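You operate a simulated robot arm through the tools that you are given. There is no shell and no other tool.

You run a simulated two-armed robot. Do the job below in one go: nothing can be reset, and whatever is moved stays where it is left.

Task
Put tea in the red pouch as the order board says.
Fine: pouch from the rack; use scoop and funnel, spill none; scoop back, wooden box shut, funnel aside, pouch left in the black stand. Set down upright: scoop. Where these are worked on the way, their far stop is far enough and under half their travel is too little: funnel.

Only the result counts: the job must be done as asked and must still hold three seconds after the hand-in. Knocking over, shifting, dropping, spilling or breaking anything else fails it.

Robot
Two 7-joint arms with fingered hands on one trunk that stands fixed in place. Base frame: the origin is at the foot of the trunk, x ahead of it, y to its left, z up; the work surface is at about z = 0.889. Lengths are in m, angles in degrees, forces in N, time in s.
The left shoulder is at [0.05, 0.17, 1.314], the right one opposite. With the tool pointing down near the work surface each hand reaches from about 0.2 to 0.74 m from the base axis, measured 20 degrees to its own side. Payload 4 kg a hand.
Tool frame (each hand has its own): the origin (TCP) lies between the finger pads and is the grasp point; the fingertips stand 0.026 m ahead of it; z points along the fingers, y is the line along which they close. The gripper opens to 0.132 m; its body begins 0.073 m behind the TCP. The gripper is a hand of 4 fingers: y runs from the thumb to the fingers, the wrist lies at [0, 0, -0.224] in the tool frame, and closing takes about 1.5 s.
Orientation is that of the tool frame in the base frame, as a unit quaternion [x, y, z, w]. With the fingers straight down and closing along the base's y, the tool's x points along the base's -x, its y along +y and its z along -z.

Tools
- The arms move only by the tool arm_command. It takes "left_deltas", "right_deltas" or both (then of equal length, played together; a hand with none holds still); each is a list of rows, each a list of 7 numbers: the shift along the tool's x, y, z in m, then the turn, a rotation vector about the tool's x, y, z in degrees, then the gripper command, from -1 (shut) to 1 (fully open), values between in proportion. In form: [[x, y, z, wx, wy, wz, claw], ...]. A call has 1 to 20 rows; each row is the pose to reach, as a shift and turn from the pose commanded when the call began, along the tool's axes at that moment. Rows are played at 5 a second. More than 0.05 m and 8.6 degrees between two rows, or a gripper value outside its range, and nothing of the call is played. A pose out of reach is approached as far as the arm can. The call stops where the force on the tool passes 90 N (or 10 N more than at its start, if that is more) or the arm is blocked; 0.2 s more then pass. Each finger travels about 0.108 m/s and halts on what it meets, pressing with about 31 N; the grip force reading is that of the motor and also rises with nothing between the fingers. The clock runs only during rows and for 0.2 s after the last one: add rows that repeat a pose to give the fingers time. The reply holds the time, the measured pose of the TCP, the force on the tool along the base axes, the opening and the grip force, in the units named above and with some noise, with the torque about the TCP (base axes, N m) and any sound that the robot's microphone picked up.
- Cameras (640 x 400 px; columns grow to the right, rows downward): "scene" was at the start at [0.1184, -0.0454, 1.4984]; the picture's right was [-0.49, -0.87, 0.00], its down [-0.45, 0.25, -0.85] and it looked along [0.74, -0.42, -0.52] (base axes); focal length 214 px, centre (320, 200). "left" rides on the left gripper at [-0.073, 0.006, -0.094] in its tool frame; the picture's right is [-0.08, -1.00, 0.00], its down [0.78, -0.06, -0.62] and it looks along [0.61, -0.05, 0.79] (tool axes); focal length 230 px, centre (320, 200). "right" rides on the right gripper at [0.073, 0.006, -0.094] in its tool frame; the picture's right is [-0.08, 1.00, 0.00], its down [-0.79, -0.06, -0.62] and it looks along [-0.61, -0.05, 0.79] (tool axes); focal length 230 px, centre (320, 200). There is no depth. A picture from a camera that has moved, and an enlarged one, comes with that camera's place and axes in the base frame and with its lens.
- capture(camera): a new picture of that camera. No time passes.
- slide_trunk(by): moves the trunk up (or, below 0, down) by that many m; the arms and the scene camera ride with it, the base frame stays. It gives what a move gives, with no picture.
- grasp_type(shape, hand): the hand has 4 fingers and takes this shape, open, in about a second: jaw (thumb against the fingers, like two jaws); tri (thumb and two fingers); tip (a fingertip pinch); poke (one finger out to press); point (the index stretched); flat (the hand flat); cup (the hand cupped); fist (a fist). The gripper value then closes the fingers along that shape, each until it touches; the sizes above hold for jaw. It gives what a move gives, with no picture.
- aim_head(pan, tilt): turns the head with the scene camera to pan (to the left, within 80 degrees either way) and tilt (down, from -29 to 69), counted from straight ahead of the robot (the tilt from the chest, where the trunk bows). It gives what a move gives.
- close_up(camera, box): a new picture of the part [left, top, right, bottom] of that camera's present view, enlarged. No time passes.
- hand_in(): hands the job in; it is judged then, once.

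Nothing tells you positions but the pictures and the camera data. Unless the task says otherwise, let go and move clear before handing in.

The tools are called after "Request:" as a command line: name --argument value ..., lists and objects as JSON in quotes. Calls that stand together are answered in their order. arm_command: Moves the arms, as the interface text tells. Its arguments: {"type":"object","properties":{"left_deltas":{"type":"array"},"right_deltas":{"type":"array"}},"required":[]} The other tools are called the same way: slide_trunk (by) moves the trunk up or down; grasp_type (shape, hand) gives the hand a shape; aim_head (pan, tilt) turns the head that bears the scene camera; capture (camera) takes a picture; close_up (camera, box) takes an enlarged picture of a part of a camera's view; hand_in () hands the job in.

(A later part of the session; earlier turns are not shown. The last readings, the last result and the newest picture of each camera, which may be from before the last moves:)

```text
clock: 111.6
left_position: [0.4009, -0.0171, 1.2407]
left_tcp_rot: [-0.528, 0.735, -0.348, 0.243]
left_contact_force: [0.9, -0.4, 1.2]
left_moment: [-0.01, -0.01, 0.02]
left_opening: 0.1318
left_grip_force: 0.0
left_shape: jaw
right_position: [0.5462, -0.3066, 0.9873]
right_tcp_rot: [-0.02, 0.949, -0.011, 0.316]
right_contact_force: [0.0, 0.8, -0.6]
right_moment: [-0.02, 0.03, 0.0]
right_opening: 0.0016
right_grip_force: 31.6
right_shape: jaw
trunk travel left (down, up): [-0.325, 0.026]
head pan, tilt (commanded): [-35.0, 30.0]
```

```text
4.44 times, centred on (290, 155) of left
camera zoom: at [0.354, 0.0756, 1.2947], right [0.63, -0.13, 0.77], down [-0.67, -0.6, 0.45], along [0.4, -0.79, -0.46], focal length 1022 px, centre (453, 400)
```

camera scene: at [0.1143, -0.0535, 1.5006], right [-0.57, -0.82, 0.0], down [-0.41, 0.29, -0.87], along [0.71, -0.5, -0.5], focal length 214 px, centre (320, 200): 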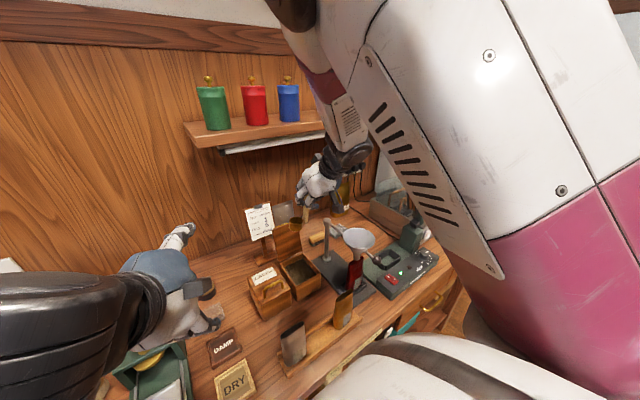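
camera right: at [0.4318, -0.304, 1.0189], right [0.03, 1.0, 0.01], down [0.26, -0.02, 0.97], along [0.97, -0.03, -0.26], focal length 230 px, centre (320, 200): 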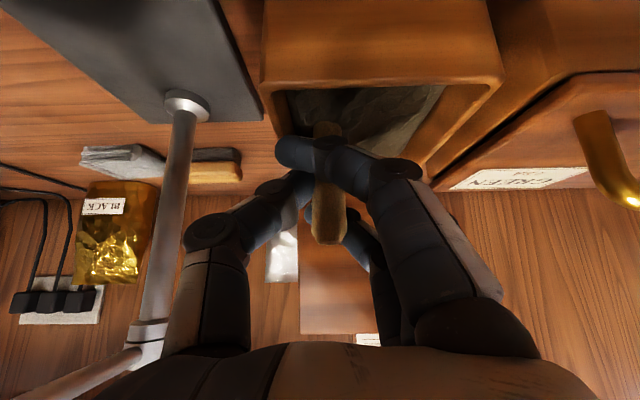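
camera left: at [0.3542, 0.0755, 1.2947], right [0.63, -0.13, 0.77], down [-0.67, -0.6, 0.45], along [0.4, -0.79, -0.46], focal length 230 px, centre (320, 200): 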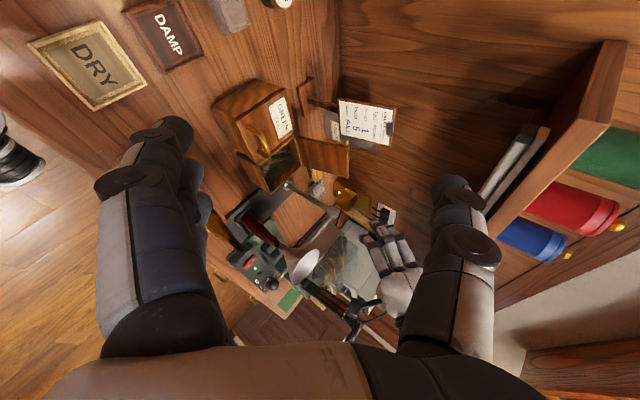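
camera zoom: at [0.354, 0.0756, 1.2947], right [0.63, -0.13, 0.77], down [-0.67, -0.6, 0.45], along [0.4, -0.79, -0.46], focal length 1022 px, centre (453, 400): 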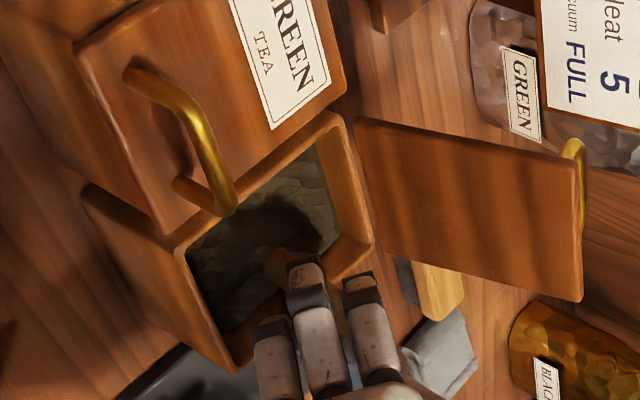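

The cup has sunk under the tea surface with no resistance. I let it rest a moment, then lift it straight up slowly to see whether it filled.

Request:
arm_command --right_deltas '[[0, 0, 0, 0, 0, 0, -1], [0, 0, 0, 0, 0, 0, -1], [0, 0, 0, 0, 0, 0, -1], [-0.003, 0, -0.004, 0, 0, 0, -1], [-0.006, 0, -0.008, 0, 0, 0, -1], [-0.009, 0, -0.012, 0, 0, 0, -1], [-0.012, 0, -0.016, 0, 0, 0, -1], [-0.015, 0, -0.02, 0, 0, 0, -1], [-0.018, 0, -0.024, 0, 0, 0, -1], [-0.021, 0, -0.028, 0, 0, 0, -1], [-0.024, 0, -0.032, 0, 0, 0, -1], [-0.027, 0, -0.036, 0, 0, 0, -1], [-0.03, 0, -0.04, 0, 0, 0, -1], [-0.03, 0, -0.04, 0, 0, 0, -1]]'

Request:
close_up --camera "scene" --box '[260, 220, 340, 300]'

Request:
close_up --camera "right" --box '[270, 40, 430, 150]'

Request:
close_up --camera "left" --box '[240, 110, 340, 200]'

```text
clock: 114.6
left_position: [0.4011, -0.0182, 1.2411]
left_tcp_rot: [-0.527, 0.736, -0.349, 0.242]
left_contact_force: [0.8, -0.2, -0.2]
left_moment: [-0.01, 0.01, 0.04]
left_opening: 0.1319
left_grip_force: 0.0
left_shape: jaw
right_position: [0.5467, -0.3009, 1.0378]
right_tcp_rot: [-0.028, 0.949, -0.011, 0.314]
right_contact_force: [-0.4, 0.1, -0.6]
right_moment: [-0.02, 0.02, 0.01]
right_opening: 0.0016
right_grip_force: 30.7
right_shape: jaw
trunk travel left (down, up): [-0.325, 0.026]
head pan, tilt (commanded): [-35.0, 30.0]
```

```text
5.00 times, centred on (300, 260) of scene
camera zoom: at [0.1142, -0.0535, 1.5006], right [-0.57, -0.82, 0.0], down [-0.41, 0.29, -0.87], along [0.71, -0.5, -0.5], focal length 1072 px, centre (420, -100)
```

zoom: 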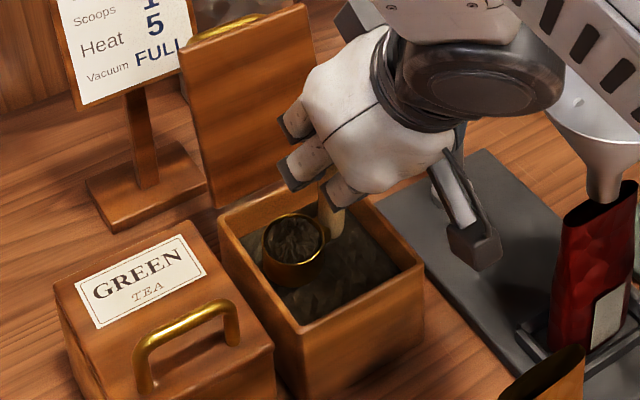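

```text
3.64 times, centred on (350, 95) of right
camera zoom: at [0.4317, -0.2978, 1.0683], right [0.02, 1.0, 0.01], down [0.26, -0.01, 0.96], along [0.96, -0.01, -0.26], focal length 837 px, centre (211, 582)
```

zoom: 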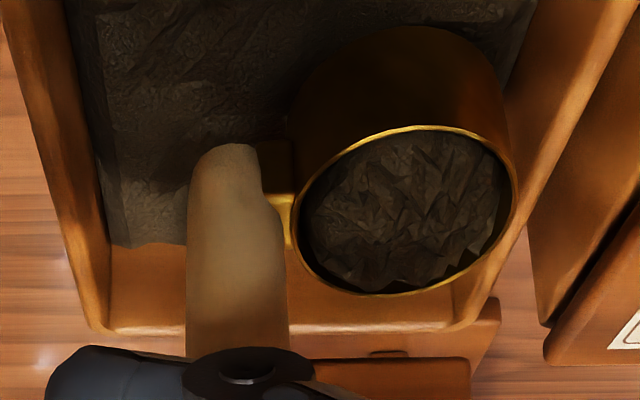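

```text
4.44 times, centred on (290, 155) of left
camera zoom: at [0.3541, 0.0755, 1.2947], right [0.63, -0.13, 0.77], down [-0.67, -0.6, 0.45], along [0.4, -0.79, -0.46], focal length 1022 px, centre (453, 400)
```

zoom: 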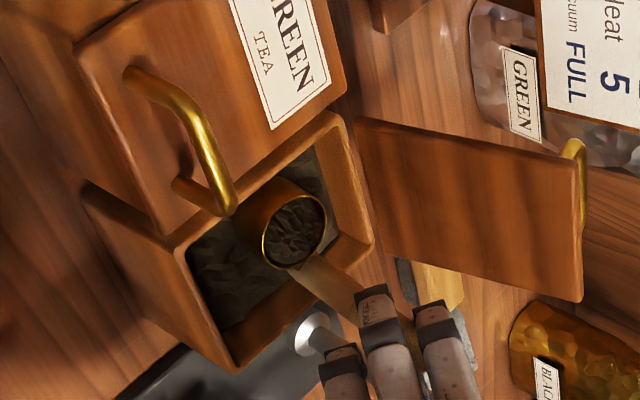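

The cup is full of oolong. I level it and lift slowly straight up to a safe carrying height.

Request:
arm_command --right_deltas '[[-0.004, -0.0005, -0.0055, 0, 0, 0.6, -1], [-0.012, -0.0013, -0.016, 0, 0, 1.2, -1], [-0.021, -0.0023, -0.028, 0, 0, 1.8, -1], [-0.03, -0.0033, -0.041, -0.1, 0, 2.4, -1], [-0.04, -0.0044, -0.054, -0.2, 0, 3, -1], [-0.05, -0.0055, -0.067, -0.2, 0, 3.4, -1], [-0.06, -0.0067, -0.081, -0.2, 0, 3.4, -1], [-0.07, -0.0078, -0.095, -0.2, 0, 3.4, -1], [-0.08, -0.0089, -0.108, -0.2, 0, 3.4, -1], [-0.09, -0.01, -0.122, -0.2, 0, 3.4, -1], [-0.099, -0.011, -0.134, -0.2, 0, 3.4, -1], [-0.105, -0.0117, -0.142, -0.2, 0, 3.4, -1], [-0.1069, -0.0119, -0.1445, -0.2, 0, 3.4, -1], [-0.1069, -0.0119, -0.1445, -0.2, 0, 3.4, -1]]'

Request:
capture --camera "right"

Request:
close_up --camera "scene" --box '[240, 130, 400, 290]'

```text
clock: 117.6
left_position: [0.4001, -0.0191, 1.2407]
left_tcp_rot: [-0.528, 0.736, -0.348, 0.242]
left_contact_force: [-0.2, -0.2, 0.4]
left_moment: [0.0, -0.02, 0.0]
left_opening: 0.132
left_grip_force: 0.0
left_shape: jaw
right_position: [0.5476, -0.3028, 1.2176]
right_tcp_rot: [-0.004, 0.949, 0.0, 0.314]
right_contact_force: [-0.3, 0.2, -2.4]
right_moment: [-0.06, 0.02, 0.01]
right_opening: 0.0011
right_grip_force: 31.0
right_shape: jaw
trunk travel left (down, up): [-0.325, 0.026]
head pan, tilt (commanded): [-35.0, 30.0]
```

```text
taken
camera right: at [0.4321, -0.2983, 1.2483], right [0.06, 1.0, 0.04], down [0.26, -0.06, 0.96], along [0.96, -0.04, -0.27], focal length 230 px, centre (320, 200)
```

right: 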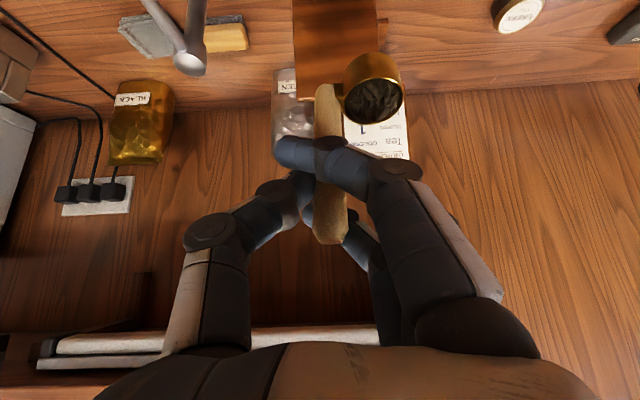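

```text
2.50 times, centred on (320, 210) of scene
camera zoom: at [0.1141, -0.0546, 1.5006], right [-0.57, -0.82, 0.0], down [-0.41, 0.29, -0.87], along [0.71, -0.5, -0.5], focal length 536 px, centre (320, 175)
```

zoom: 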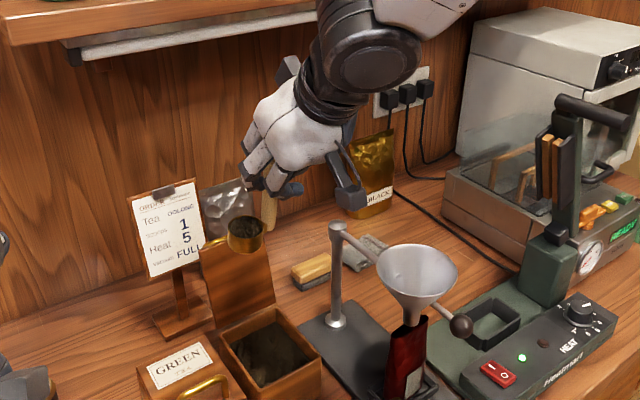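

Still full and held. I check the cup's level again with a zoom.

Request:
close_up --camera "right" --box '[290, 30, 430, 140]'

Request:
close_up --camera "scene" --box '[285, 180, 335, 220]'

```text
3.64 times, centred on (360, 85) of right
camera zoom: at [0.4321, -0.2983, 1.2483], right [0.06, 1.0, 0.04], down [0.26, -0.06, 0.96], along [0.96, -0.04, -0.27], focal length 837 px, centre (174, 618)
```

zoom: 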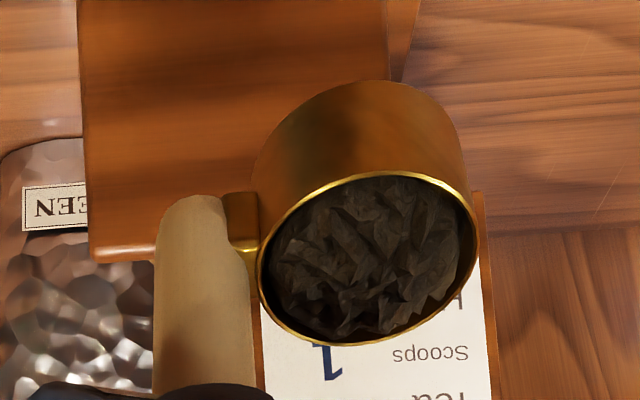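

```text
10.00 times, centred on (310, 200) of scene
camera zoom: at [0.1141, -0.0546, 1.5006], right [-0.57, -0.82, 0.0], down [-0.41, 0.29, -0.87], along [0.71, -0.5, -0.5], focal length 2145 px, centre (420, 200)
```

zoom: 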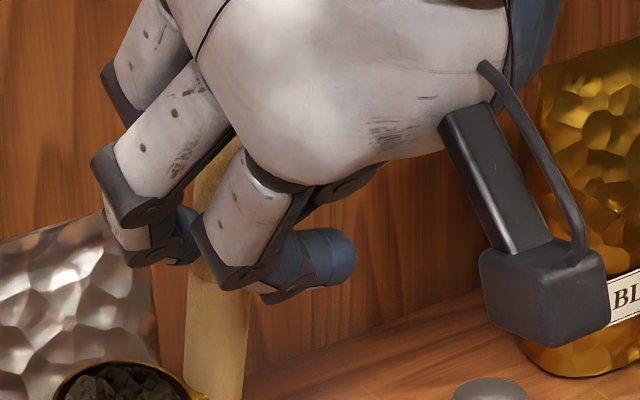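

The cup leans about 8° because the pinch has pivoted a little. I level it by pitching the hand 8° about the pinch axis.

Request:
arm_command --right_deltas '[[0, 0, 0, 0, 1.5, 0, -1], [0, 0, 0, 0, 3, 0, -1], [0, 0, 0, 0, 4.5, 0, -1], [0, 0, 0, 0, 6, 0, -1], [0, 0, 0, 0, 7.5, 0, -1], [0, 0, 0, 0, 8, 0, -1], [0, 0, 0, 0, 8, 0, -1]]'

Request:
close_up --camera "right" --box '[290, 30, 430, 140]'

Request:
close_up --camera "scene" --box '[270, 190, 350, 250]'

```text
clock: 119.2
left_position: [0.402, -0.0188, 1.2406]
left_tcp_rot: [-0.528, 0.735, -0.349, 0.243]
left_contact_force: [-0.4, 0.3, 0.1]
left_moment: [-0.01, 0.0, -0.02]
left_opening: 0.1316
left_grip_force: 0.1
left_shape: jaw
right_position: [0.5466, -0.303, 1.2158]
right_tcp_rot: [-0.003, 0.969, 0.0, 0.248]
right_contact_force: [0.4, -0.1, -1.0]
right_moment: [-0.06, 0.02, -0.01]
right_opening: 0.0014
right_grip_force: 31.3
right_shape: jaw
trunk travel left (down, up): [-0.325, 0.026]
head pan, tilt (commanded): [-35.0, 30.0]
```

```text
3.64 times, centred on (360, 85) of right
camera zoom: at [0.4375, -0.2978, 1.2634], right [0.06, 1.0, 0.03], down [0.39, -0.06, 0.92], along [0.92, -0.04, -0.4], focal length 837 px, centre (174, 618)
```

zoom: 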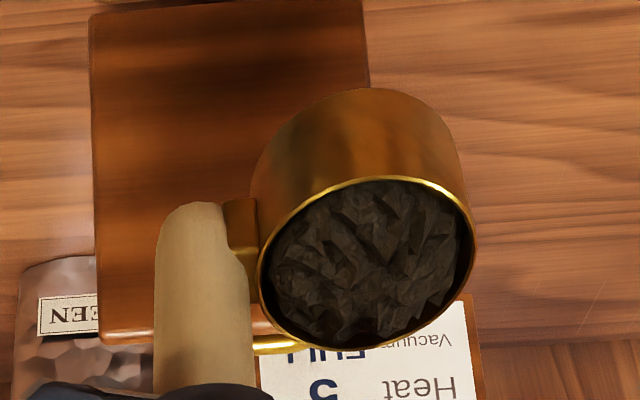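

```text
6.67 times, centred on (310, 220) of scene
camera zoom: at [0.1142, -0.0535, 1.5006], right [-0.57, -0.82, 0.0], down [-0.41, 0.29, -0.87], along [0.71, -0.5, -0.5], focal length 1430 px, centre (387, 67)
```

zoom: 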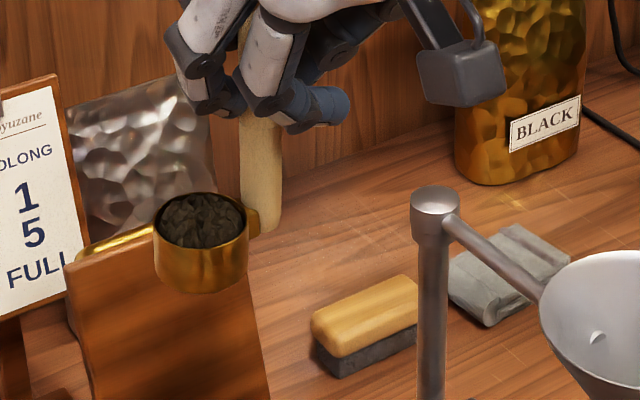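

Level now. I begin turning the hand about the vertical, keeping the cup level, while moving toward the funnel — first half of the turn.

Request:
arm_command --right_deltas '[[0.002, -0.004, -0.0005, -2.4, 0, -4.4, -1], [0.004, -0.008, -0.001, -4.8, 0, -8.8, -1], [0.006, -0.012, -0.0016, -7.2, 0, -13.2, -1], [0.008, -0.016, -0.0022, -9.6, 0, -17.6, -1], [0.01, -0.02, -0.0028, -12, 0, -22, -1], [0.012, -0.024, -0.0034, -14.4, 0, -26.3, -1], [0.014, -0.028, -0.004, -16.8, 0, -30.7, -1], [0.016, -0.032, -0.0046, -19.2, 0, -35.1, -1], [0.018, -0.036, -0.0052, -21.6, 0, -39.5, -1], [0.02, -0.039, -0.0058, -24, 0, -43.9, -1], [0.022, -0.041, -0.0064, -26.4, 0, -48.3, -1], [0.0233, -0.0424, -0.0069, -28.8, 0, -52.7, -1], [0.0233, -0.0424, -0.0069, -28.8, 0, -52.7, -1]]'

Request:
capture --camera "right"

Request:
close_up --camera "scene" --box '[260, 130, 420, 270]'

```text
clock: 122.0
left_position: [0.4015, -0.018, 1.2404]
left_tcp_rot: [-0.527, 0.736, -0.349, 0.243]
left_contact_force: [0.1, -0.9, -0.4]
left_moment: [0.01, -0.01, 0.02]
left_opening: 0.1318
left_grip_force: 0.0
left_shape: jaw
right_position: [0.5228, -0.3462, 1.2116]
right_tcp_rot: [-0.487, 0.838, 0.123, 0.213]
right_contact_force: [-0.1, 0.2, -1.5]
right_moment: [-0.03, -0.03, -0.01]
right_opening: 0.0013
right_grip_force: 32.1
right_shape: jaw
trunk travel left (down, up): [-0.325, 0.026]
head pan, tilt (commanded): [-35.0, 30.0]
```

```text
taken
camera right: at [0.4642, -0.4374, 1.2587], right [-0.83, 0.55, 0.04], down [0.25, 0.31, 0.92], along [0.49, 0.77, -0.4], focal length 230 px, centre (320, 200)
```

right: 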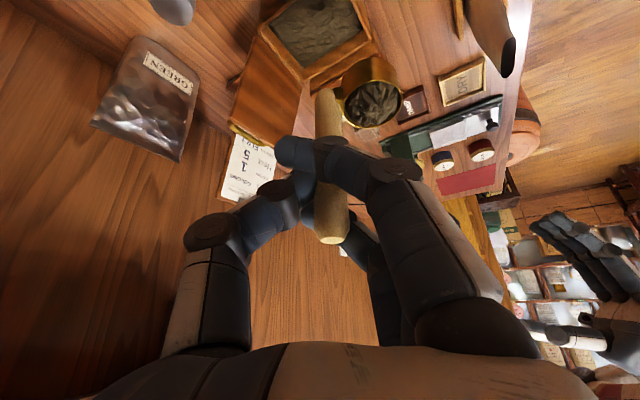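

```text
2.86 times, centred on (340, 200) of scene
camera zoom: at [0.114, -0.0533, 1.5006], right [-0.57, -0.82, 0.0], down [-0.41, 0.29, -0.87], along [0.71, -0.5, -0.5], focal length 613 px, centre (263, 200)
```

zoom: 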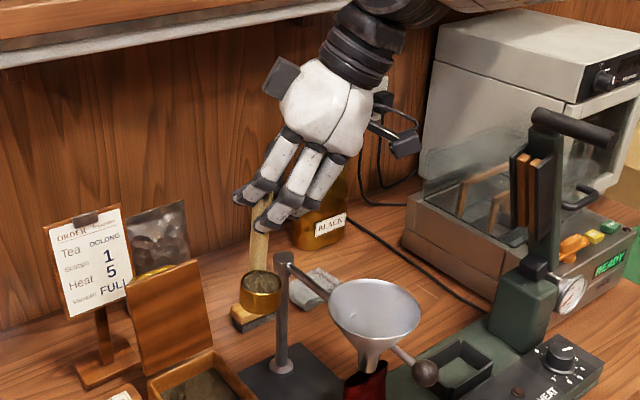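

Half the turn done, cup level and full. I complete the turn and bring the cup over the funnel.

Request:
arm_command --right_deltas '[[0.004, 0, -0.0015, -2.4, 0, -4.4, -1], [0.008, 0, -0.003, -4.8, 0, -8.8, -1], [0.012, 0, -0.0045, -7.2, 0, -13.2, -1], [0.016, 0, -0.006, -9.6, 0, -17.6, -1], [0.02, 0, -0.0075, -12, 0, -22, -1], [0.024, 0, -0.009, -14.4, 0, -26.3, -1], [0.028, 0, -0.0105, -16.8, 0, -30.7, -1], [0.032, 0, -0.012, -19.2, 0, -35.1, -1], [0.036, 0, -0.0135, -21.6, 0, -39.5, -1], [0.039, 0, -0.015, -24, 0, -43.9, -1], [0.042, 0, -0.0165, -26.4, 0, -48.3, -1], [0.0447, -0.0007, -0.0179, -28.6, 0, -52.7, -1], [0.0447, -0.0007, -0.0179, -28.6, 0, -52.7, -1]]'

Request:
capture --camera "right"

Request:
close_up --camera "scene" --box '[280, 150, 420, 270]'

Request:
close_up --camera "left" --box '[240, 150, 440, 320]'

```text
clock: 124.8
left_position: [0.401, -0.0173, 1.2407]
left_tcp_rot: [-0.527, 0.735, -0.349, 0.243]
left_contact_force: [-0.2, -0.1, 0.2]
left_moment: [0.03, 0.02, -0.01]
left_opening: 0.1319
left_grip_force: 0.1
left_shape: jaw
right_position: [0.4672, -0.3421, 1.2121]
right_tcp_rot: [0.841, -0.483, -0.212, -0.122]
right_contact_force: [1.0, -0.8, -1.0]
right_moment: [0.01, -0.04, -0.02]
right_opening: 0.0008
right_grip_force: 31.3
right_shape: jaw
right hand out of reach, approached as far as the arm can: row 10, 11, 12, 13
trunk travel left (down, up): [-0.325, 0.026]
head pan, tilt (commanded): [-35.0, 30.0]
```

```text
taken
camera right: at [0.517, -0.4376, 1.2604], right [-0.9, -0.44, 0.04], down [-0.15, 0.37, 0.92], along [-0.42, 0.81, -0.4], focal length 230 px, centre (320, 200)
```

right: 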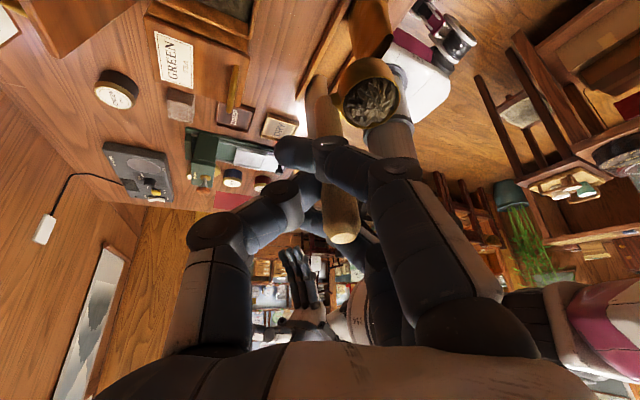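

```text
3.33 times, centred on (350, 210) of scene
camera zoom: at [0.1137, -0.0535, 1.5006], right [-0.57, -0.82, 0.0], down [-0.41, 0.29, -0.87], along [0.71, -0.5, -0.5], focal length 715 px, centre (220, 167)
```

zoom: 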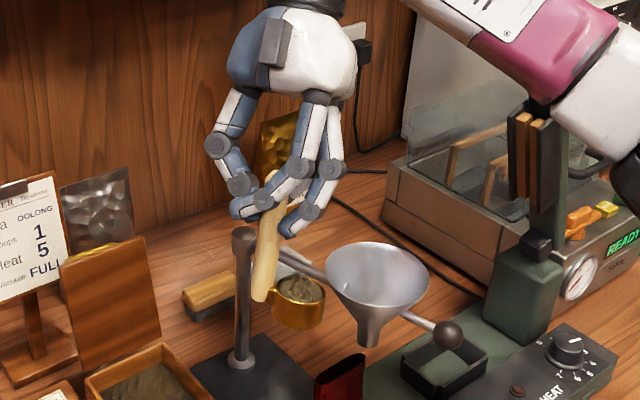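

```text
2.35 times, centred on (340, 235) of left
camera zoom: at [0.3537, 0.0754, 1.2948], right [0.63, -0.13, 0.77], down [-0.67, -0.6, 0.45], along [0.4, -0.79, -0.46], focal length 541 px, centre (273, 118)
```

zoom: 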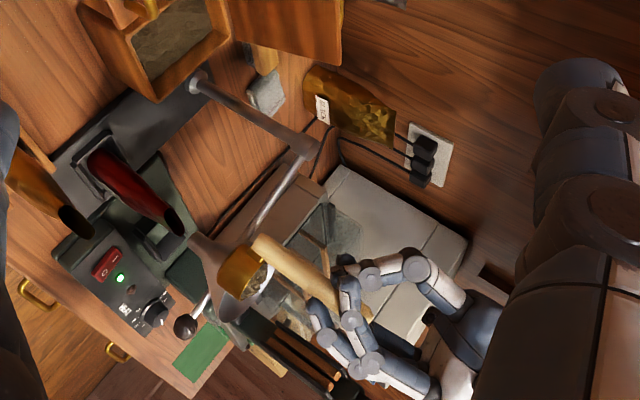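

The arm ran out of reach on the last part, and the funnel looks slightly displaced from its stop. I look at the whole scene before doing anything else.

Request:
capture --camera "scene"

Request:
close_up --camera "scene" --box '[320, 200, 400, 280]'

Request:
close_up --camera "left" --box '[260, 200, 360, 290]'

```text
taken
camera scene: at [0.1137, -0.0535, 1.5006], right [-0.57, -0.82, 0.0], down [-0.41, 0.29, -0.87], along [0.71, -0.5, -0.5], focal length 214 px, centre (320, 200)
```

scene: 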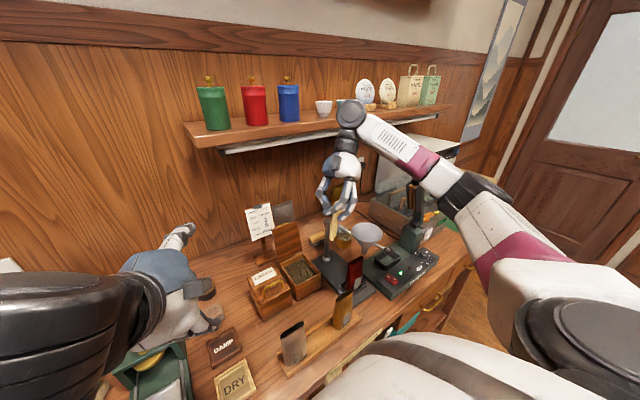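

```text
5.00 times, centred on (360, 240) of scene
camera zoom: at [0.1137, -0.0535, 1.5006], right [-0.57, -0.82, 0.0], down [-0.41, 0.29, -0.87], along [0.71, -0.5, -0.5], focal length 1072 px, centre (120, 0)
```

zoom: 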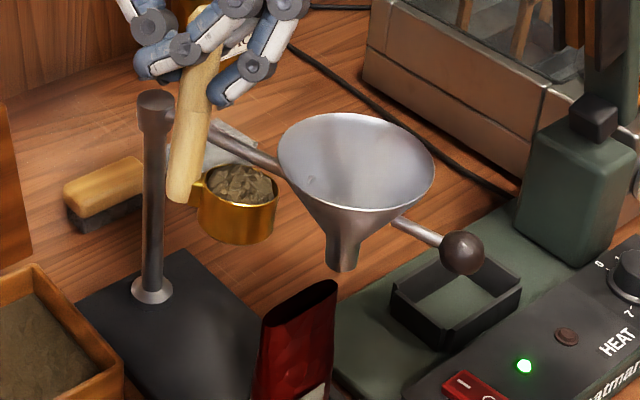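

```text
4.44 times, centred on (310, 245) of left
camera zoom: at [0.3537, 0.0754, 1.2948], right [0.63, -0.13, 0.77], down [-0.67, -0.6, 0.45], along [0.4, -0.79, -0.46], focal length 1022 px, centre (364, 0)
```

zoom: 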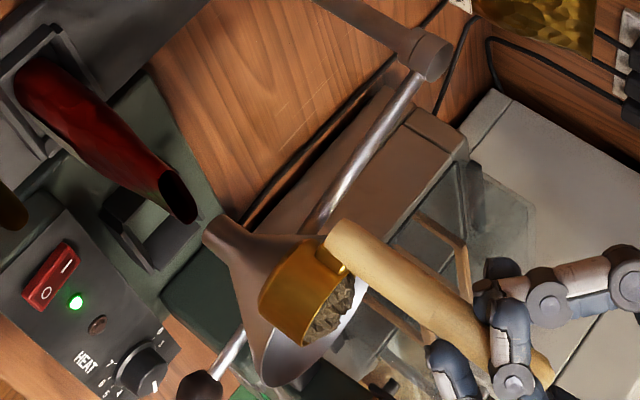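

The funnel has been nudged about 15° off its stop, and the far end of the turn was out of reach. The scoop is still full, so I raise it and retrace the turn to a comfortable holding pose before fixing the funnel.

Request:
arm_command --right_deltas '[[-0.006, 0, -0.0106, 0, 0, 0, -1], [-0.0125, 0, -0.022, 0, 0, 0, -1], [-0.02, 0, -0.036, 0, 0, 0, -1], [-0.0285, 0, -0.0529, 0, 0, 0, -1], [-0.026, -0.004, -0.054, 2.4, 0, 4.4, -1], [-0.0235, -0.008, -0.055, 4.8, 0, 8.8, -1], [-0.021, -0.012, -0.056, 7.2, 0, 13.2, -1], [-0.0185, -0.016, -0.057, 9.6, 0, 17.6, -1], [-0.016, -0.02, -0.058, 12, 0, 22, -1], [-0.0135, -0.024, -0.059, 14.3, 0, 26.4, -1], [-0.011, -0.028, -0.06, 16.7, 0, 30.8, -1], [-0.0085, -0.032, -0.062, 19, 0, 35.2, -1], [-0.006, -0.036, -0.063, 21.4, 0, 39.6, -1], [-0.0035, -0.04, -0.0645, 23.8, 0, 44, -1], [-0.001, -0.043, -0.0655, 26.2, 0, 48.4, -1], [0.0003, -0.046, -0.0661, 28.5, 0, 52.9, -1], [0.0003, -0.046, -0.0661, 28.5, 0, 52.9, -1]]'

Request:
capture --camera "right"

Request:
close_up --camera "scene" --box '[260, 120, 420, 280]'

Request:
capture --camera "left"

```text
clock: 128.4
left_position: [0.4009, -0.0188, 1.2403]
left_tcp_rot: [-0.527, 0.736, -0.349, 0.243]
left_contact_force: [-0.3, 0.3, 0.6]
left_moment: [0.0, 0.01, 0.0]
left_opening: 0.1317
left_grip_force: 0.1
left_shape: jaw
right_position: [0.5261, -0.3449, 1.2699]
right_tcp_rot: [-0.485, 0.839, 0.124, 0.212]
right_contact_force: [-0.2, 0.7, -0.6]
right_moment: [-0.03, -0.06, -0.01]
right_opening: 0.0008
right_grip_force: 30.6
right_shape: jaw
trunk travel left (down, up): [-0.325, 0.026]
head pan, tilt (commanded): [-35.0, 30.0]
```

```text
taken
camera right: at [0.4653, -0.4359, 1.3168], right [-0.83, 0.56, 0.04], down [0.25, 0.31, 0.92], along [0.5, 0.77, -0.4], focal length 230 px, centre (320, 200)
```

right: 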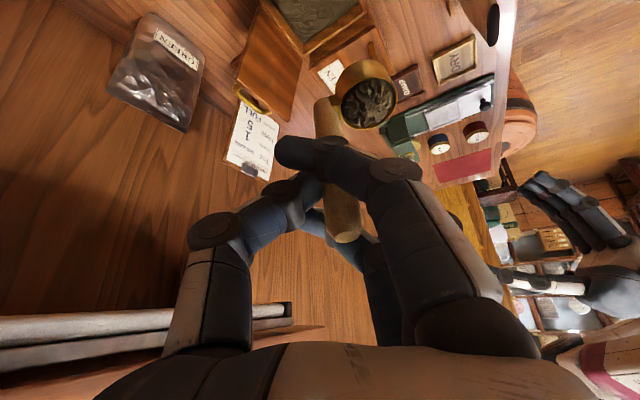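

```text
2.50 times, centred on (340, 200) of scene
camera zoom: at [0.1143, -0.0536, 1.5006], right [-0.57, -0.82, 0.0], down [-0.41, 0.29, -0.87], along [0.71, -0.5, -0.5], focal length 536 px, centre (270, 200)
```

zoom: 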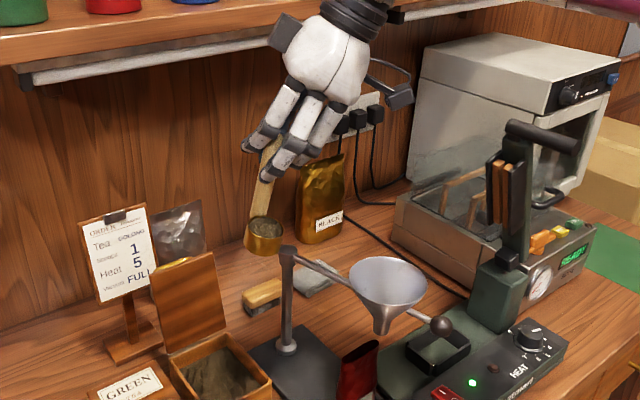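

```text
taken
camera left: at [0.3542, 0.0754, 1.2947], right [0.63, -0.13, 0.77], down [-0.67, -0.6, 0.45], along [0.4, -0.79, -0.46], focal length 230 px, centre (320, 200)
```

left: 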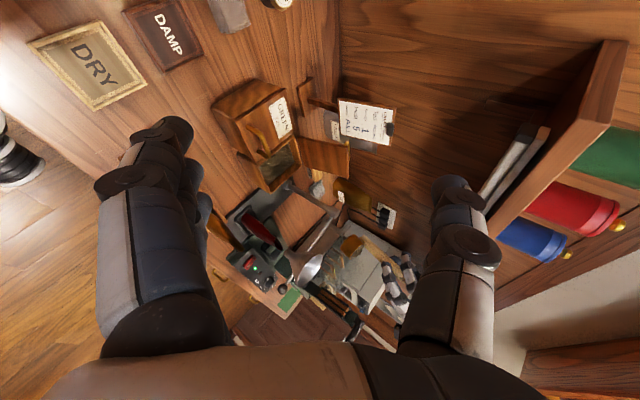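

The scoop is still full but leans again as the pinch creeps. I measure the lean.

Request:
close_up --camera "right" --box '[290, 40, 430, 150]'

Request:
close_up --camera "scene" --box '[315, 160, 375, 250]'

```text
3.64 times, centred on (360, 95) of right
camera zoom: at [0.4653, -0.4359, 1.3168], right [-0.83, 0.56, 0.04], down [0.25, 0.31, 0.92], along [0.5, 0.77, -0.4], focal length 837 px, centre (174, 582)
```

zoom: 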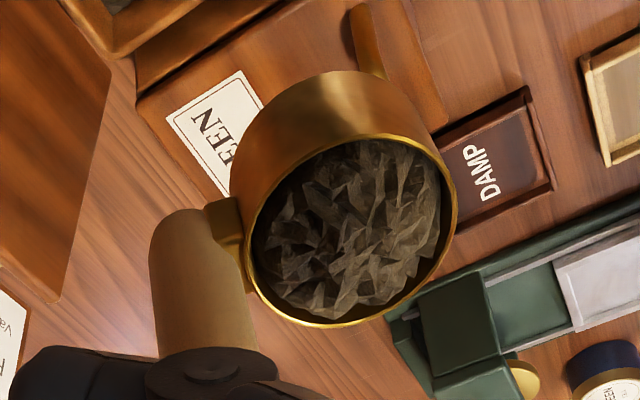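

```text
4.44 times, centred on (345, 205) of scene
camera zoom: at [0.1143, -0.0536, 1.5006], right [-0.57, -0.82, 0.0], down [-0.41, 0.29, -0.87], along [0.71, -0.5, -0.5], focal length 953 px, centre (209, 178)
```

zoom: 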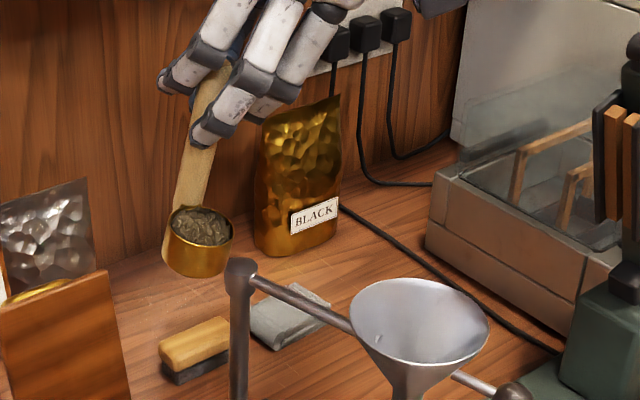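

It leans about 10°. I level it again gently with the hand's pitch.

Request:
arm_command --right_deltas '[[0, 0, 0, 0, 1.5, 0, -1], [0, 0, 0, 0, 3, 0, -1], [0, 0, 0, 0, 4.5, 0, -1], [0, 0, 0, 0, 6, 0, -1], [0, 0, 0, 0, 7.5, 0, -1], [0, 0, 0, 0, 9, 0, -1], [0, 0, 0, 0, 10, 0, -1], [0, 0, 0, 0, 10, 0, -1], [0, 0, 0, 0, 10, 0, -1]]'

Request:
close_up --camera "right" --box '[290, 40, 430, 150]'

Request:
close_up --camera "scene" --box '[315, 160, 375, 250]'

```text
clock: 130.4
left_position: [0.4001, -0.0185, 1.2411]
left_tcp_rot: [-0.528, 0.735, -0.348, 0.243]
left_contact_force: [0.3, -0.4, -0.2]
left_moment: [0.03, -0.02, 0.02]
left_opening: 0.1317
left_grip_force: 0.0
left_shape: jaw
right_position: [0.5236, -0.3451, 1.2697]
right_tcp_rot: [-0.495, 0.854, 0.081, 0.138]
right_contact_force: [-0.1, 0.1, -1.9]
right_moment: [-0.03, -0.01, 0.02]
right_opening: 0.0005
right_grip_force: 31.1
right_shape: jaw
trunk travel left (down, up): [-0.325, 0.026]
head pan, tilt (commanded): [-35.0, 30.0]
```

```text
3.64 times, centred on (360, 95) of right
camera zoom: at [0.4694, -0.4276, 1.3355], right [-0.83, 0.56, 0.03], down [0.33, 0.45, 0.83], along [0.45, 0.7, -0.55], focal length 837 px, centre (174, 582)
```

zoom: 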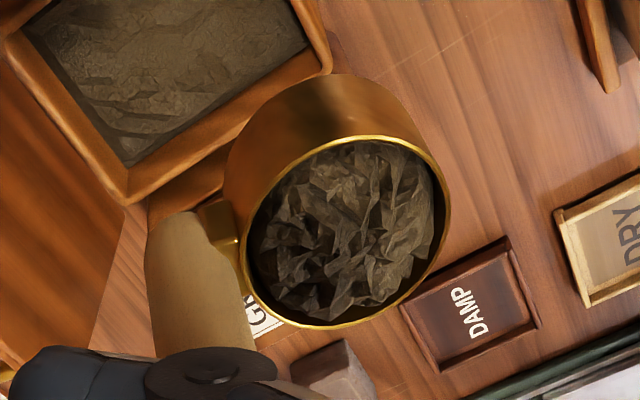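

```text
4.44 times, centred on (345, 205) of scene
camera zoom: at [0.1141, -0.0533, 1.5006], right [-0.57, -0.82, 0.0], down [-0.41, 0.29, -0.87], along [0.71, -0.5, -0.5], focal length 953 px, centre (209, 178)
```

zoom: 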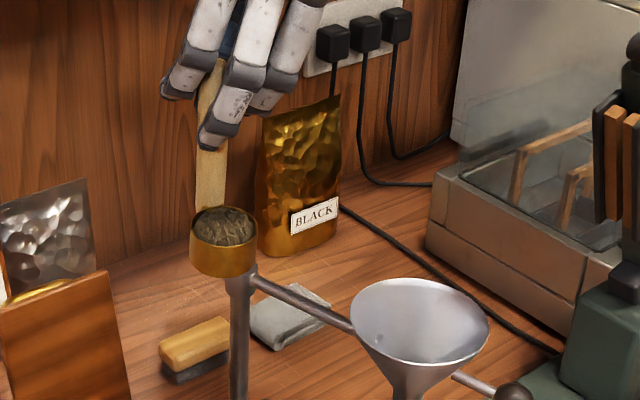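

The cup is level again. Before using the left hand on the funnel, I check where the right arm's elbow and forearm are.

Request:
capture --camera "scene"

Request:
capture --camera "right"

```text
taken
camera scene: at [0.1141, -0.0533, 1.5006], right [-0.57, -0.82, 0.0], down [-0.41, 0.29, -0.87], along [0.71, -0.5, -0.5], focal length 214 px, centre (320, 200)
```

scene: 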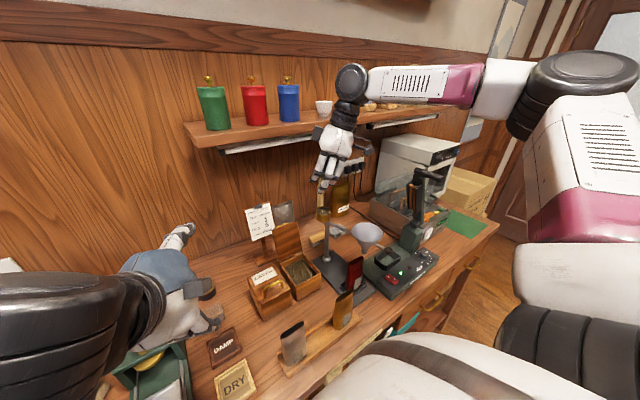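

```text
taken
camera right: at [0.4694, -0.4276, 1.3355], right [-0.83, 0.56, 0.03], down [0.33, 0.45, 0.83], along [0.45, 0.7, -0.55], focal length 230 px, centre (320, 200)
```

right: 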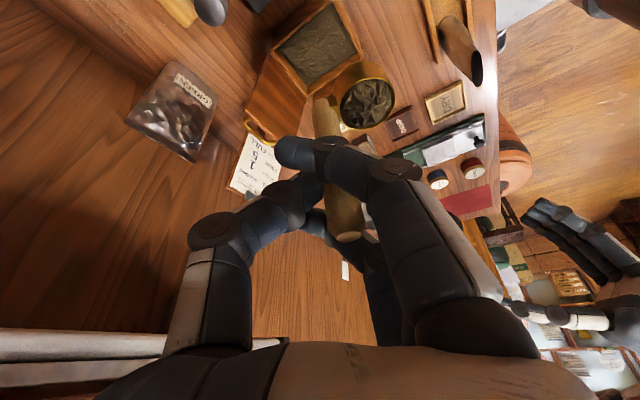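

The right forearm runs high (z≈1.48), so the left hand can work below it. I raise the right hand a little more and bring the left hand, closed and pointing mostly down, toward the knob area.

Request:
arm_command --left_deltas '[[0.028, 0.003, 0.0094, -2.3, 4.3, 5.7, 0], [0.056, 0.006, 0.0188, -4.6, 8.6, 11.5, -1], [0.083, 0.009, 0.028, -6.9, 12.9, 17.2, -1], [0.111, 0.012, 0.0375, -9.2, 17.2, 22.9, -1], [0.139, 0.015, 0.047, -11.4, 21.5, 28.7, -1], [0.167, 0.018, 0.056, -13.7, 25.8, 34.4, -1], [0.195, 0.021, 0.066, -16, 30.1, 40.1, -1], [0.223, 0.024, 0.075, -18.3, 34.4, 45.8, -1], [0.25, 0.0265, 0.0844, -20.6, 38.7, 51.6, -1], [0.2782, 0.0294, 0.0938, -22.9, 43, 57.3, -1], [0.2782, 0.0294, 0.0938, -22.9, 43, 57.3, -1]]' --right_deltas '[[-0.0013, 0, -0.0038, 0, 0, 0, -1], [-0.0025, 0, -0.0076, 0, 0, 0, -1], [-0.0038, 0, -0.0114, 0, 0, 0, -1], [-0.005, 0, -0.0152, 0, 0, 0, -1], [-0.0063, 0, -0.019, 0, 0, 0, -1], [-0.0076, 0, -0.0227, 0, 0, 0, -1], [-0.0088, 0, -0.0265, 0, 0, 0, -1], [-0.01, 0, -0.0303, 0, 0, 0, -1], [-0.0113, 0, -0.034, 0, 0, 0, -1], [-0.0126, 0, -0.0379, 0, 0, 0, -1], [-0.0126, 0, -0.0379, 0, 0, 0, -1]]'

Request:
capture --camera "scene"

Request:
capture --camera "left"

Request:
capture --camera "right"

```text
clock: 132.8
left_position: [0.3712, -0.2979, 1.1689]
left_tcp_rot: [-0.009, 0.976, -0.216, 0.004]
left_contact_force: [-0.7, 0.8, 0.1]
left_moment: [0.01, -0.01, -0.03]
left_opening: 0.0001
left_grip_force: 31.2
left_shape: jaw
right_position: [0.5235, -0.3445, 1.3106]
right_tcp_rot: [-0.495, 0.855, 0.08, 0.136]
right_contact_force: [-0.3, 0.2, -1.8]
right_moment: [-0.01, -0.02, 0.0]
right_opening: 0.0
right_grip_force: 30.7
right_shape: jaw
trunk travel left (down, up): [-0.325, 0.026]
head pan, tilt (commanded): [-35.0, 30.0]
```

```text
taken
camera scene: at [0.1139, -0.0529, 1.5007], right [-0.57, -0.82, 0.0], down [-0.41, 0.29, -0.87], along [0.71, -0.5, -0.5], focal length 214 px, centre (320, 200)
```

scene: 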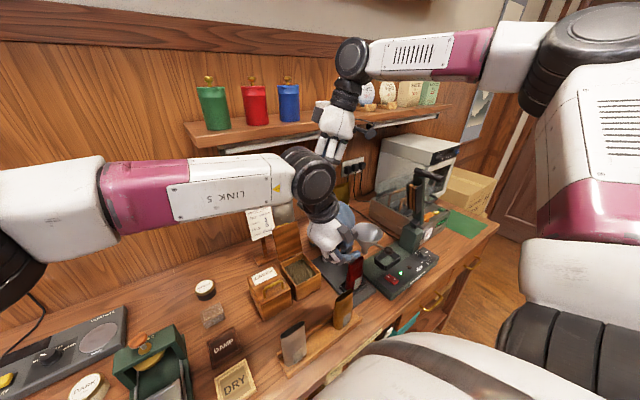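

```text
taken
camera left: at [0.4447, -0.2516, 1.2516], right [0.09, -0.9, 0.42], down [-0.79, 0.19, 0.58], along [-0.6, -0.39, -0.7], focal length 230 px, centre (320, 200)
```

left: 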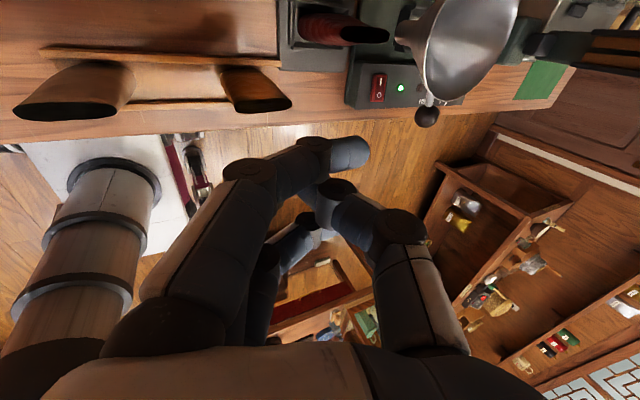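

```text
taken
camera right: at [0.4697, -0.4275, 1.3758], right [-0.83, 0.56, 0.03], down [0.33, 0.45, 0.83], along [0.45, 0.7, -0.55], focal length 230 px, centre (320, 200)
```

right: 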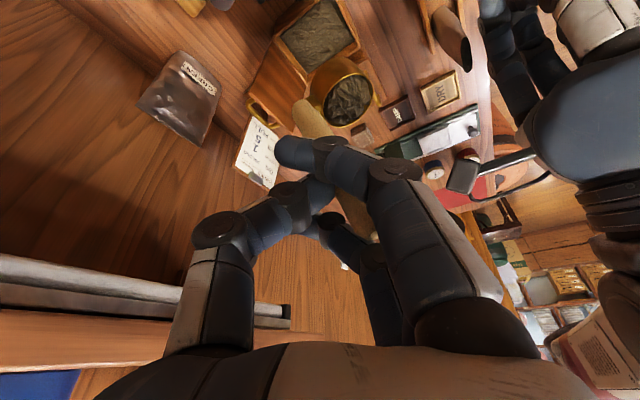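

The scoop has shifted in the right hand's grip. I look closely at once.

Request:
close_up --camera "right" --box '[250, 40, 430, 240]'

Request:
close_up --camera "scene" --box '[300, 90, 380, 260]'

```text
2.00 times, centred on (340, 140) of right
camera zoom: at [0.4697, -0.4275, 1.3758], right [-0.83, 0.56, 0.03], down [0.33, 0.45, 0.83], along [0.45, 0.7, -0.55], focal length 460 px, centre (280, 320)
```

zoom: 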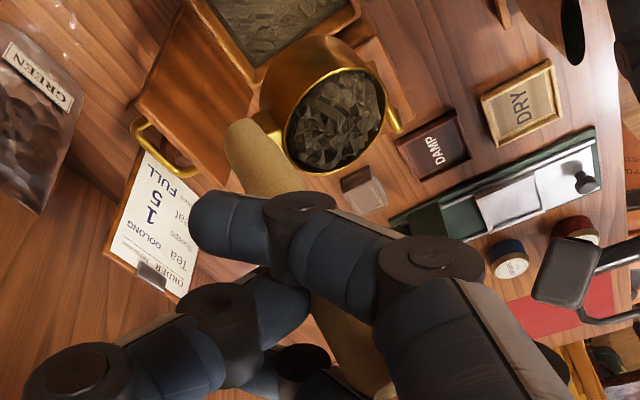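

```text
2.35 times, centred on (340, 175) of scene
camera zoom: at [0.1139, -0.0529, 1.5007], right [-0.57, -0.82, 0.0], down [-0.41, 0.29, -0.87], along [0.71, -0.5, -0.5], focal length 505 px, centre (273, 259)
```

zoom: 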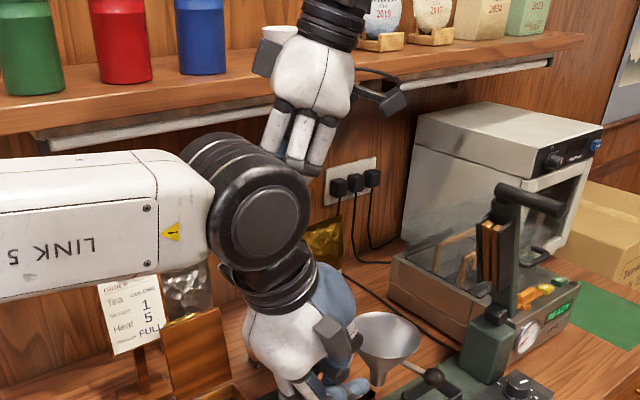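

The handle is slipping down through the fingers and the cup is tilting, so a drop is possible. I bring it straight over the open tea box and down into it, so nothing can spill outside.

Request:
arm_command --right_deltas '[[-0.0045, -0.0026, 0.0144, 0, 0, 0, -1], [-0.0123, -0.007, 0.0375, 0, 0, 0, -1], [-0.0206, -0.0122, 0.0687, 0, 0, 0, -1], [-0.0228, -0.0161, 0.103, 0, 0, 0, -1], [-0.0158, -0.0176, 0.1394, 0, 0, 0, -1], [-0.0035, -0.0176, 0.1767, 0, 0, 0, -1], [0.0087, -0.0177, 0.214, 0, 0, 0, -1], [0.0171, -0.0178, 0.2396, 0, 0, 0, -1], [0.0209, -0.0178, 0.2513, 0, 0, 0, -1]]'

Request:
capture --camera "right"

Request:
close_up --camera "scene" --box '[250, 180, 400, 300]'

```text
clock: 134.8
left_position: [0.372, -0.2958, 1.165]
left_tcp_rot: [-0.01, 0.977, -0.213, 0.002]
left_contact_force: [0.3, -0.1, 0.1]
left_moment: [0.01, -0.06, -0.01]
left_opening: 0.0001
left_grip_force: 31.3
left_shape: jaw
right_position: [0.5694, -0.3009, 1.0632]
right_tcp_rot: [-0.495, 0.854, 0.081, 0.139]
right_contact_force: [0.1, -0.5, -1.2]
right_moment: [0.0, 0.0, 0.01]
right_opening: 0.0003
right_grip_force: 31.6
right_shape: jaw
trunk travel left (down, up): [-0.325, 0.026]
head pan, tilt (commanded): [-35.0, 30.0]
```

```text
taken
camera right: at [0.5153, -0.3833, 1.1289], right [-0.83, 0.56, 0.03], down [0.33, 0.45, 0.83], along [0.45, 0.7, -0.55], focal length 230 px, centre (320, 200)
```

right: 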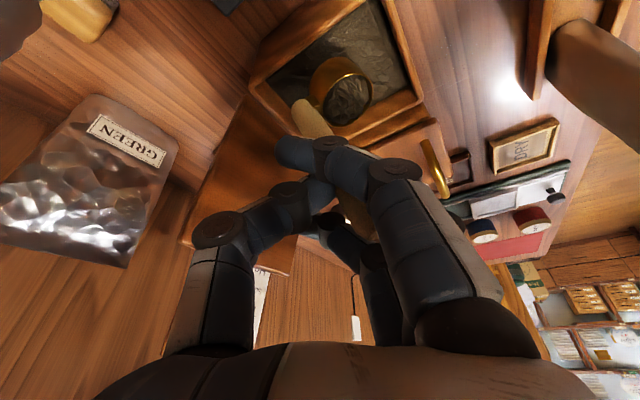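

```text
3.33 times, centred on (325, 240) of scene
camera zoom: at [0.1143, -0.0534, 1.5006], right [-0.57, -0.82, 0.0], down [-0.41, 0.29, -0.87], along [0.71, -0.5, -0.5], focal length 715 px, centre (303, 67)
```

zoom: 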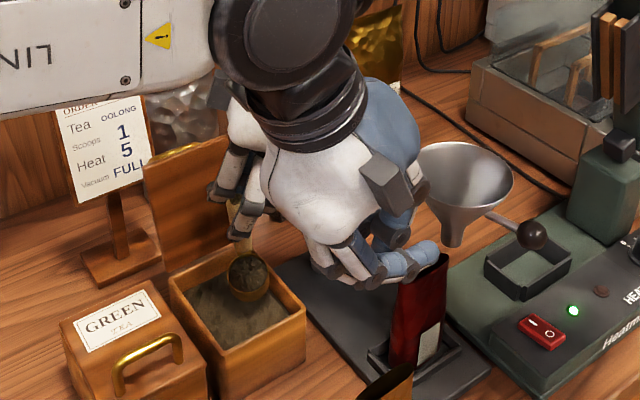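

The scoop is now safely inside the box opening, still full. I zoom in to see how it is held.

Request:
close_up --camera "right" --box '[250, 60, 430, 270]'

Request:
close_up --camera "scene" --box '[270, 220, 330, 290]'

```text
1.90 times, centred on (340, 165) of right
camera zoom: at [0.5153, -0.3833, 1.1289], right [-0.83, 0.56, 0.03], down [0.33, 0.45, 0.83], along [0.45, 0.7, -0.55], focal length 438 px, centre (282, 267)
```

zoom: 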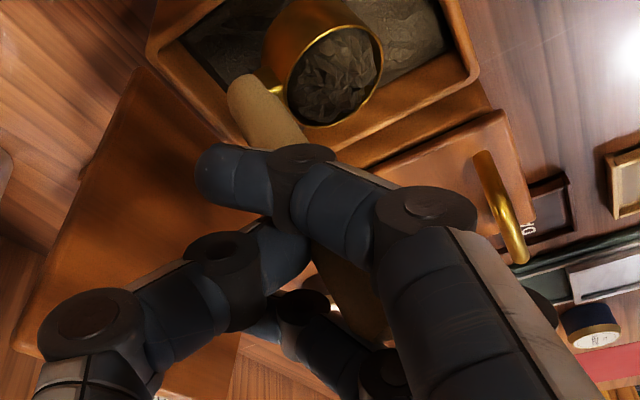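

```text
5.71 times, centred on (300, 255) of scene
camera zoom: at [0.1143, -0.0534, 1.5006], right [-0.57, -0.82, 0.0], down [-0.41, 0.29, -0.87], along [0.71, -0.5, -0.5], focal length 1226 px, centre (434, -114)
```

zoom: 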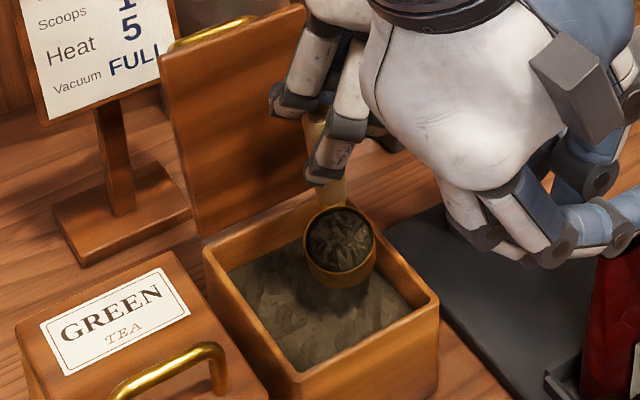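

It is wedged between two fingers and still full. The safe move is to set it down inside the box, release it there, fix the funnel with the empty right hand, and then re-grip properly. I lower it to the box floor.

Request:
arm_command --right_deltas '[[0.0025, 0, 0.0076, 0, 0, 0, -1], [0.005, 0, 0.0152, 0, 0, 0, -1], [0.0076, 0, 0.0228, 0, 0, 0, -1], [0.01, 0, 0.0304, 0, 0, 0, -1], [0.0126, 0, 0.038, 0, 0, 0, -1], [0.0126, 0, 0.038, 0, 0, 0, -1]]'

Request:
close_up --camera "scene" --box '[270, 220, 330, 290]'

Request:
close_up --camera "right" --box '[250, 60, 430, 270]'

```text
clock: 136.2
left_position: [0.3725, -0.2972, 1.1661]
left_tcp_rot: [-0.01, 0.977, -0.214, 0.003]
left_contact_force: [0.3, 0.4, -0.2]
left_moment: [0.03, 0.02, -0.03]
left_opening: 0.0
left_grip_force: 30.7
left_shape: jaw
right_position: [0.5692, -0.302, 1.0253]
right_tcp_rot: [-0.495, 0.854, 0.081, 0.138]
right_contact_force: [0.3, 0.2, -0.4]
right_moment: [-0.01, -0.02, 0.04]
right_opening: 0.0
right_grip_force: 30.9
right_shape: jaw
trunk travel left (down, up): [-0.325, 0.026]
head pan, tilt (commanded): [-35.0, 30.0]
```

```text
5.71 times, centred on (300, 255) of scene
camera zoom: at [0.114, -0.0534, 1.5006], right [-0.57, -0.82, 0.0], down [-0.41, 0.29, -0.87], along [0.71, -0.5, -0.5], focal length 1226 px, centre (434, -114)
```

zoom: 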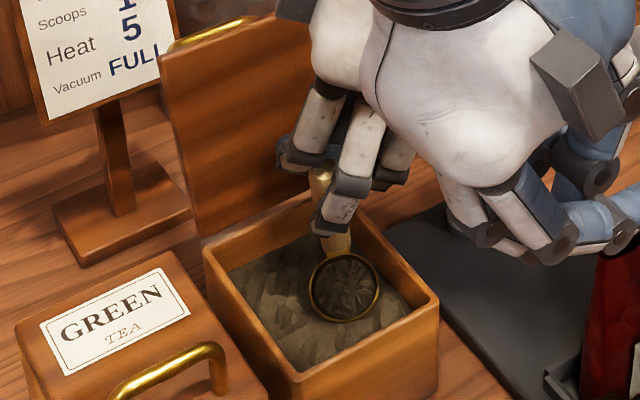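

```text
1.90 times, centred on (340, 165) of right
camera zoom: at [0.5151, -0.3846, 1.0904], right [-0.83, 0.56, 0.03], down [0.33, 0.45, 0.83], along [0.45, 0.7, -0.55], focal length 438 px, centre (282, 267)
```

zoom: 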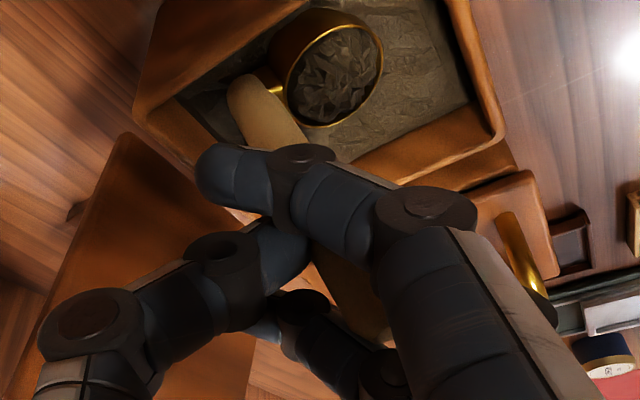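

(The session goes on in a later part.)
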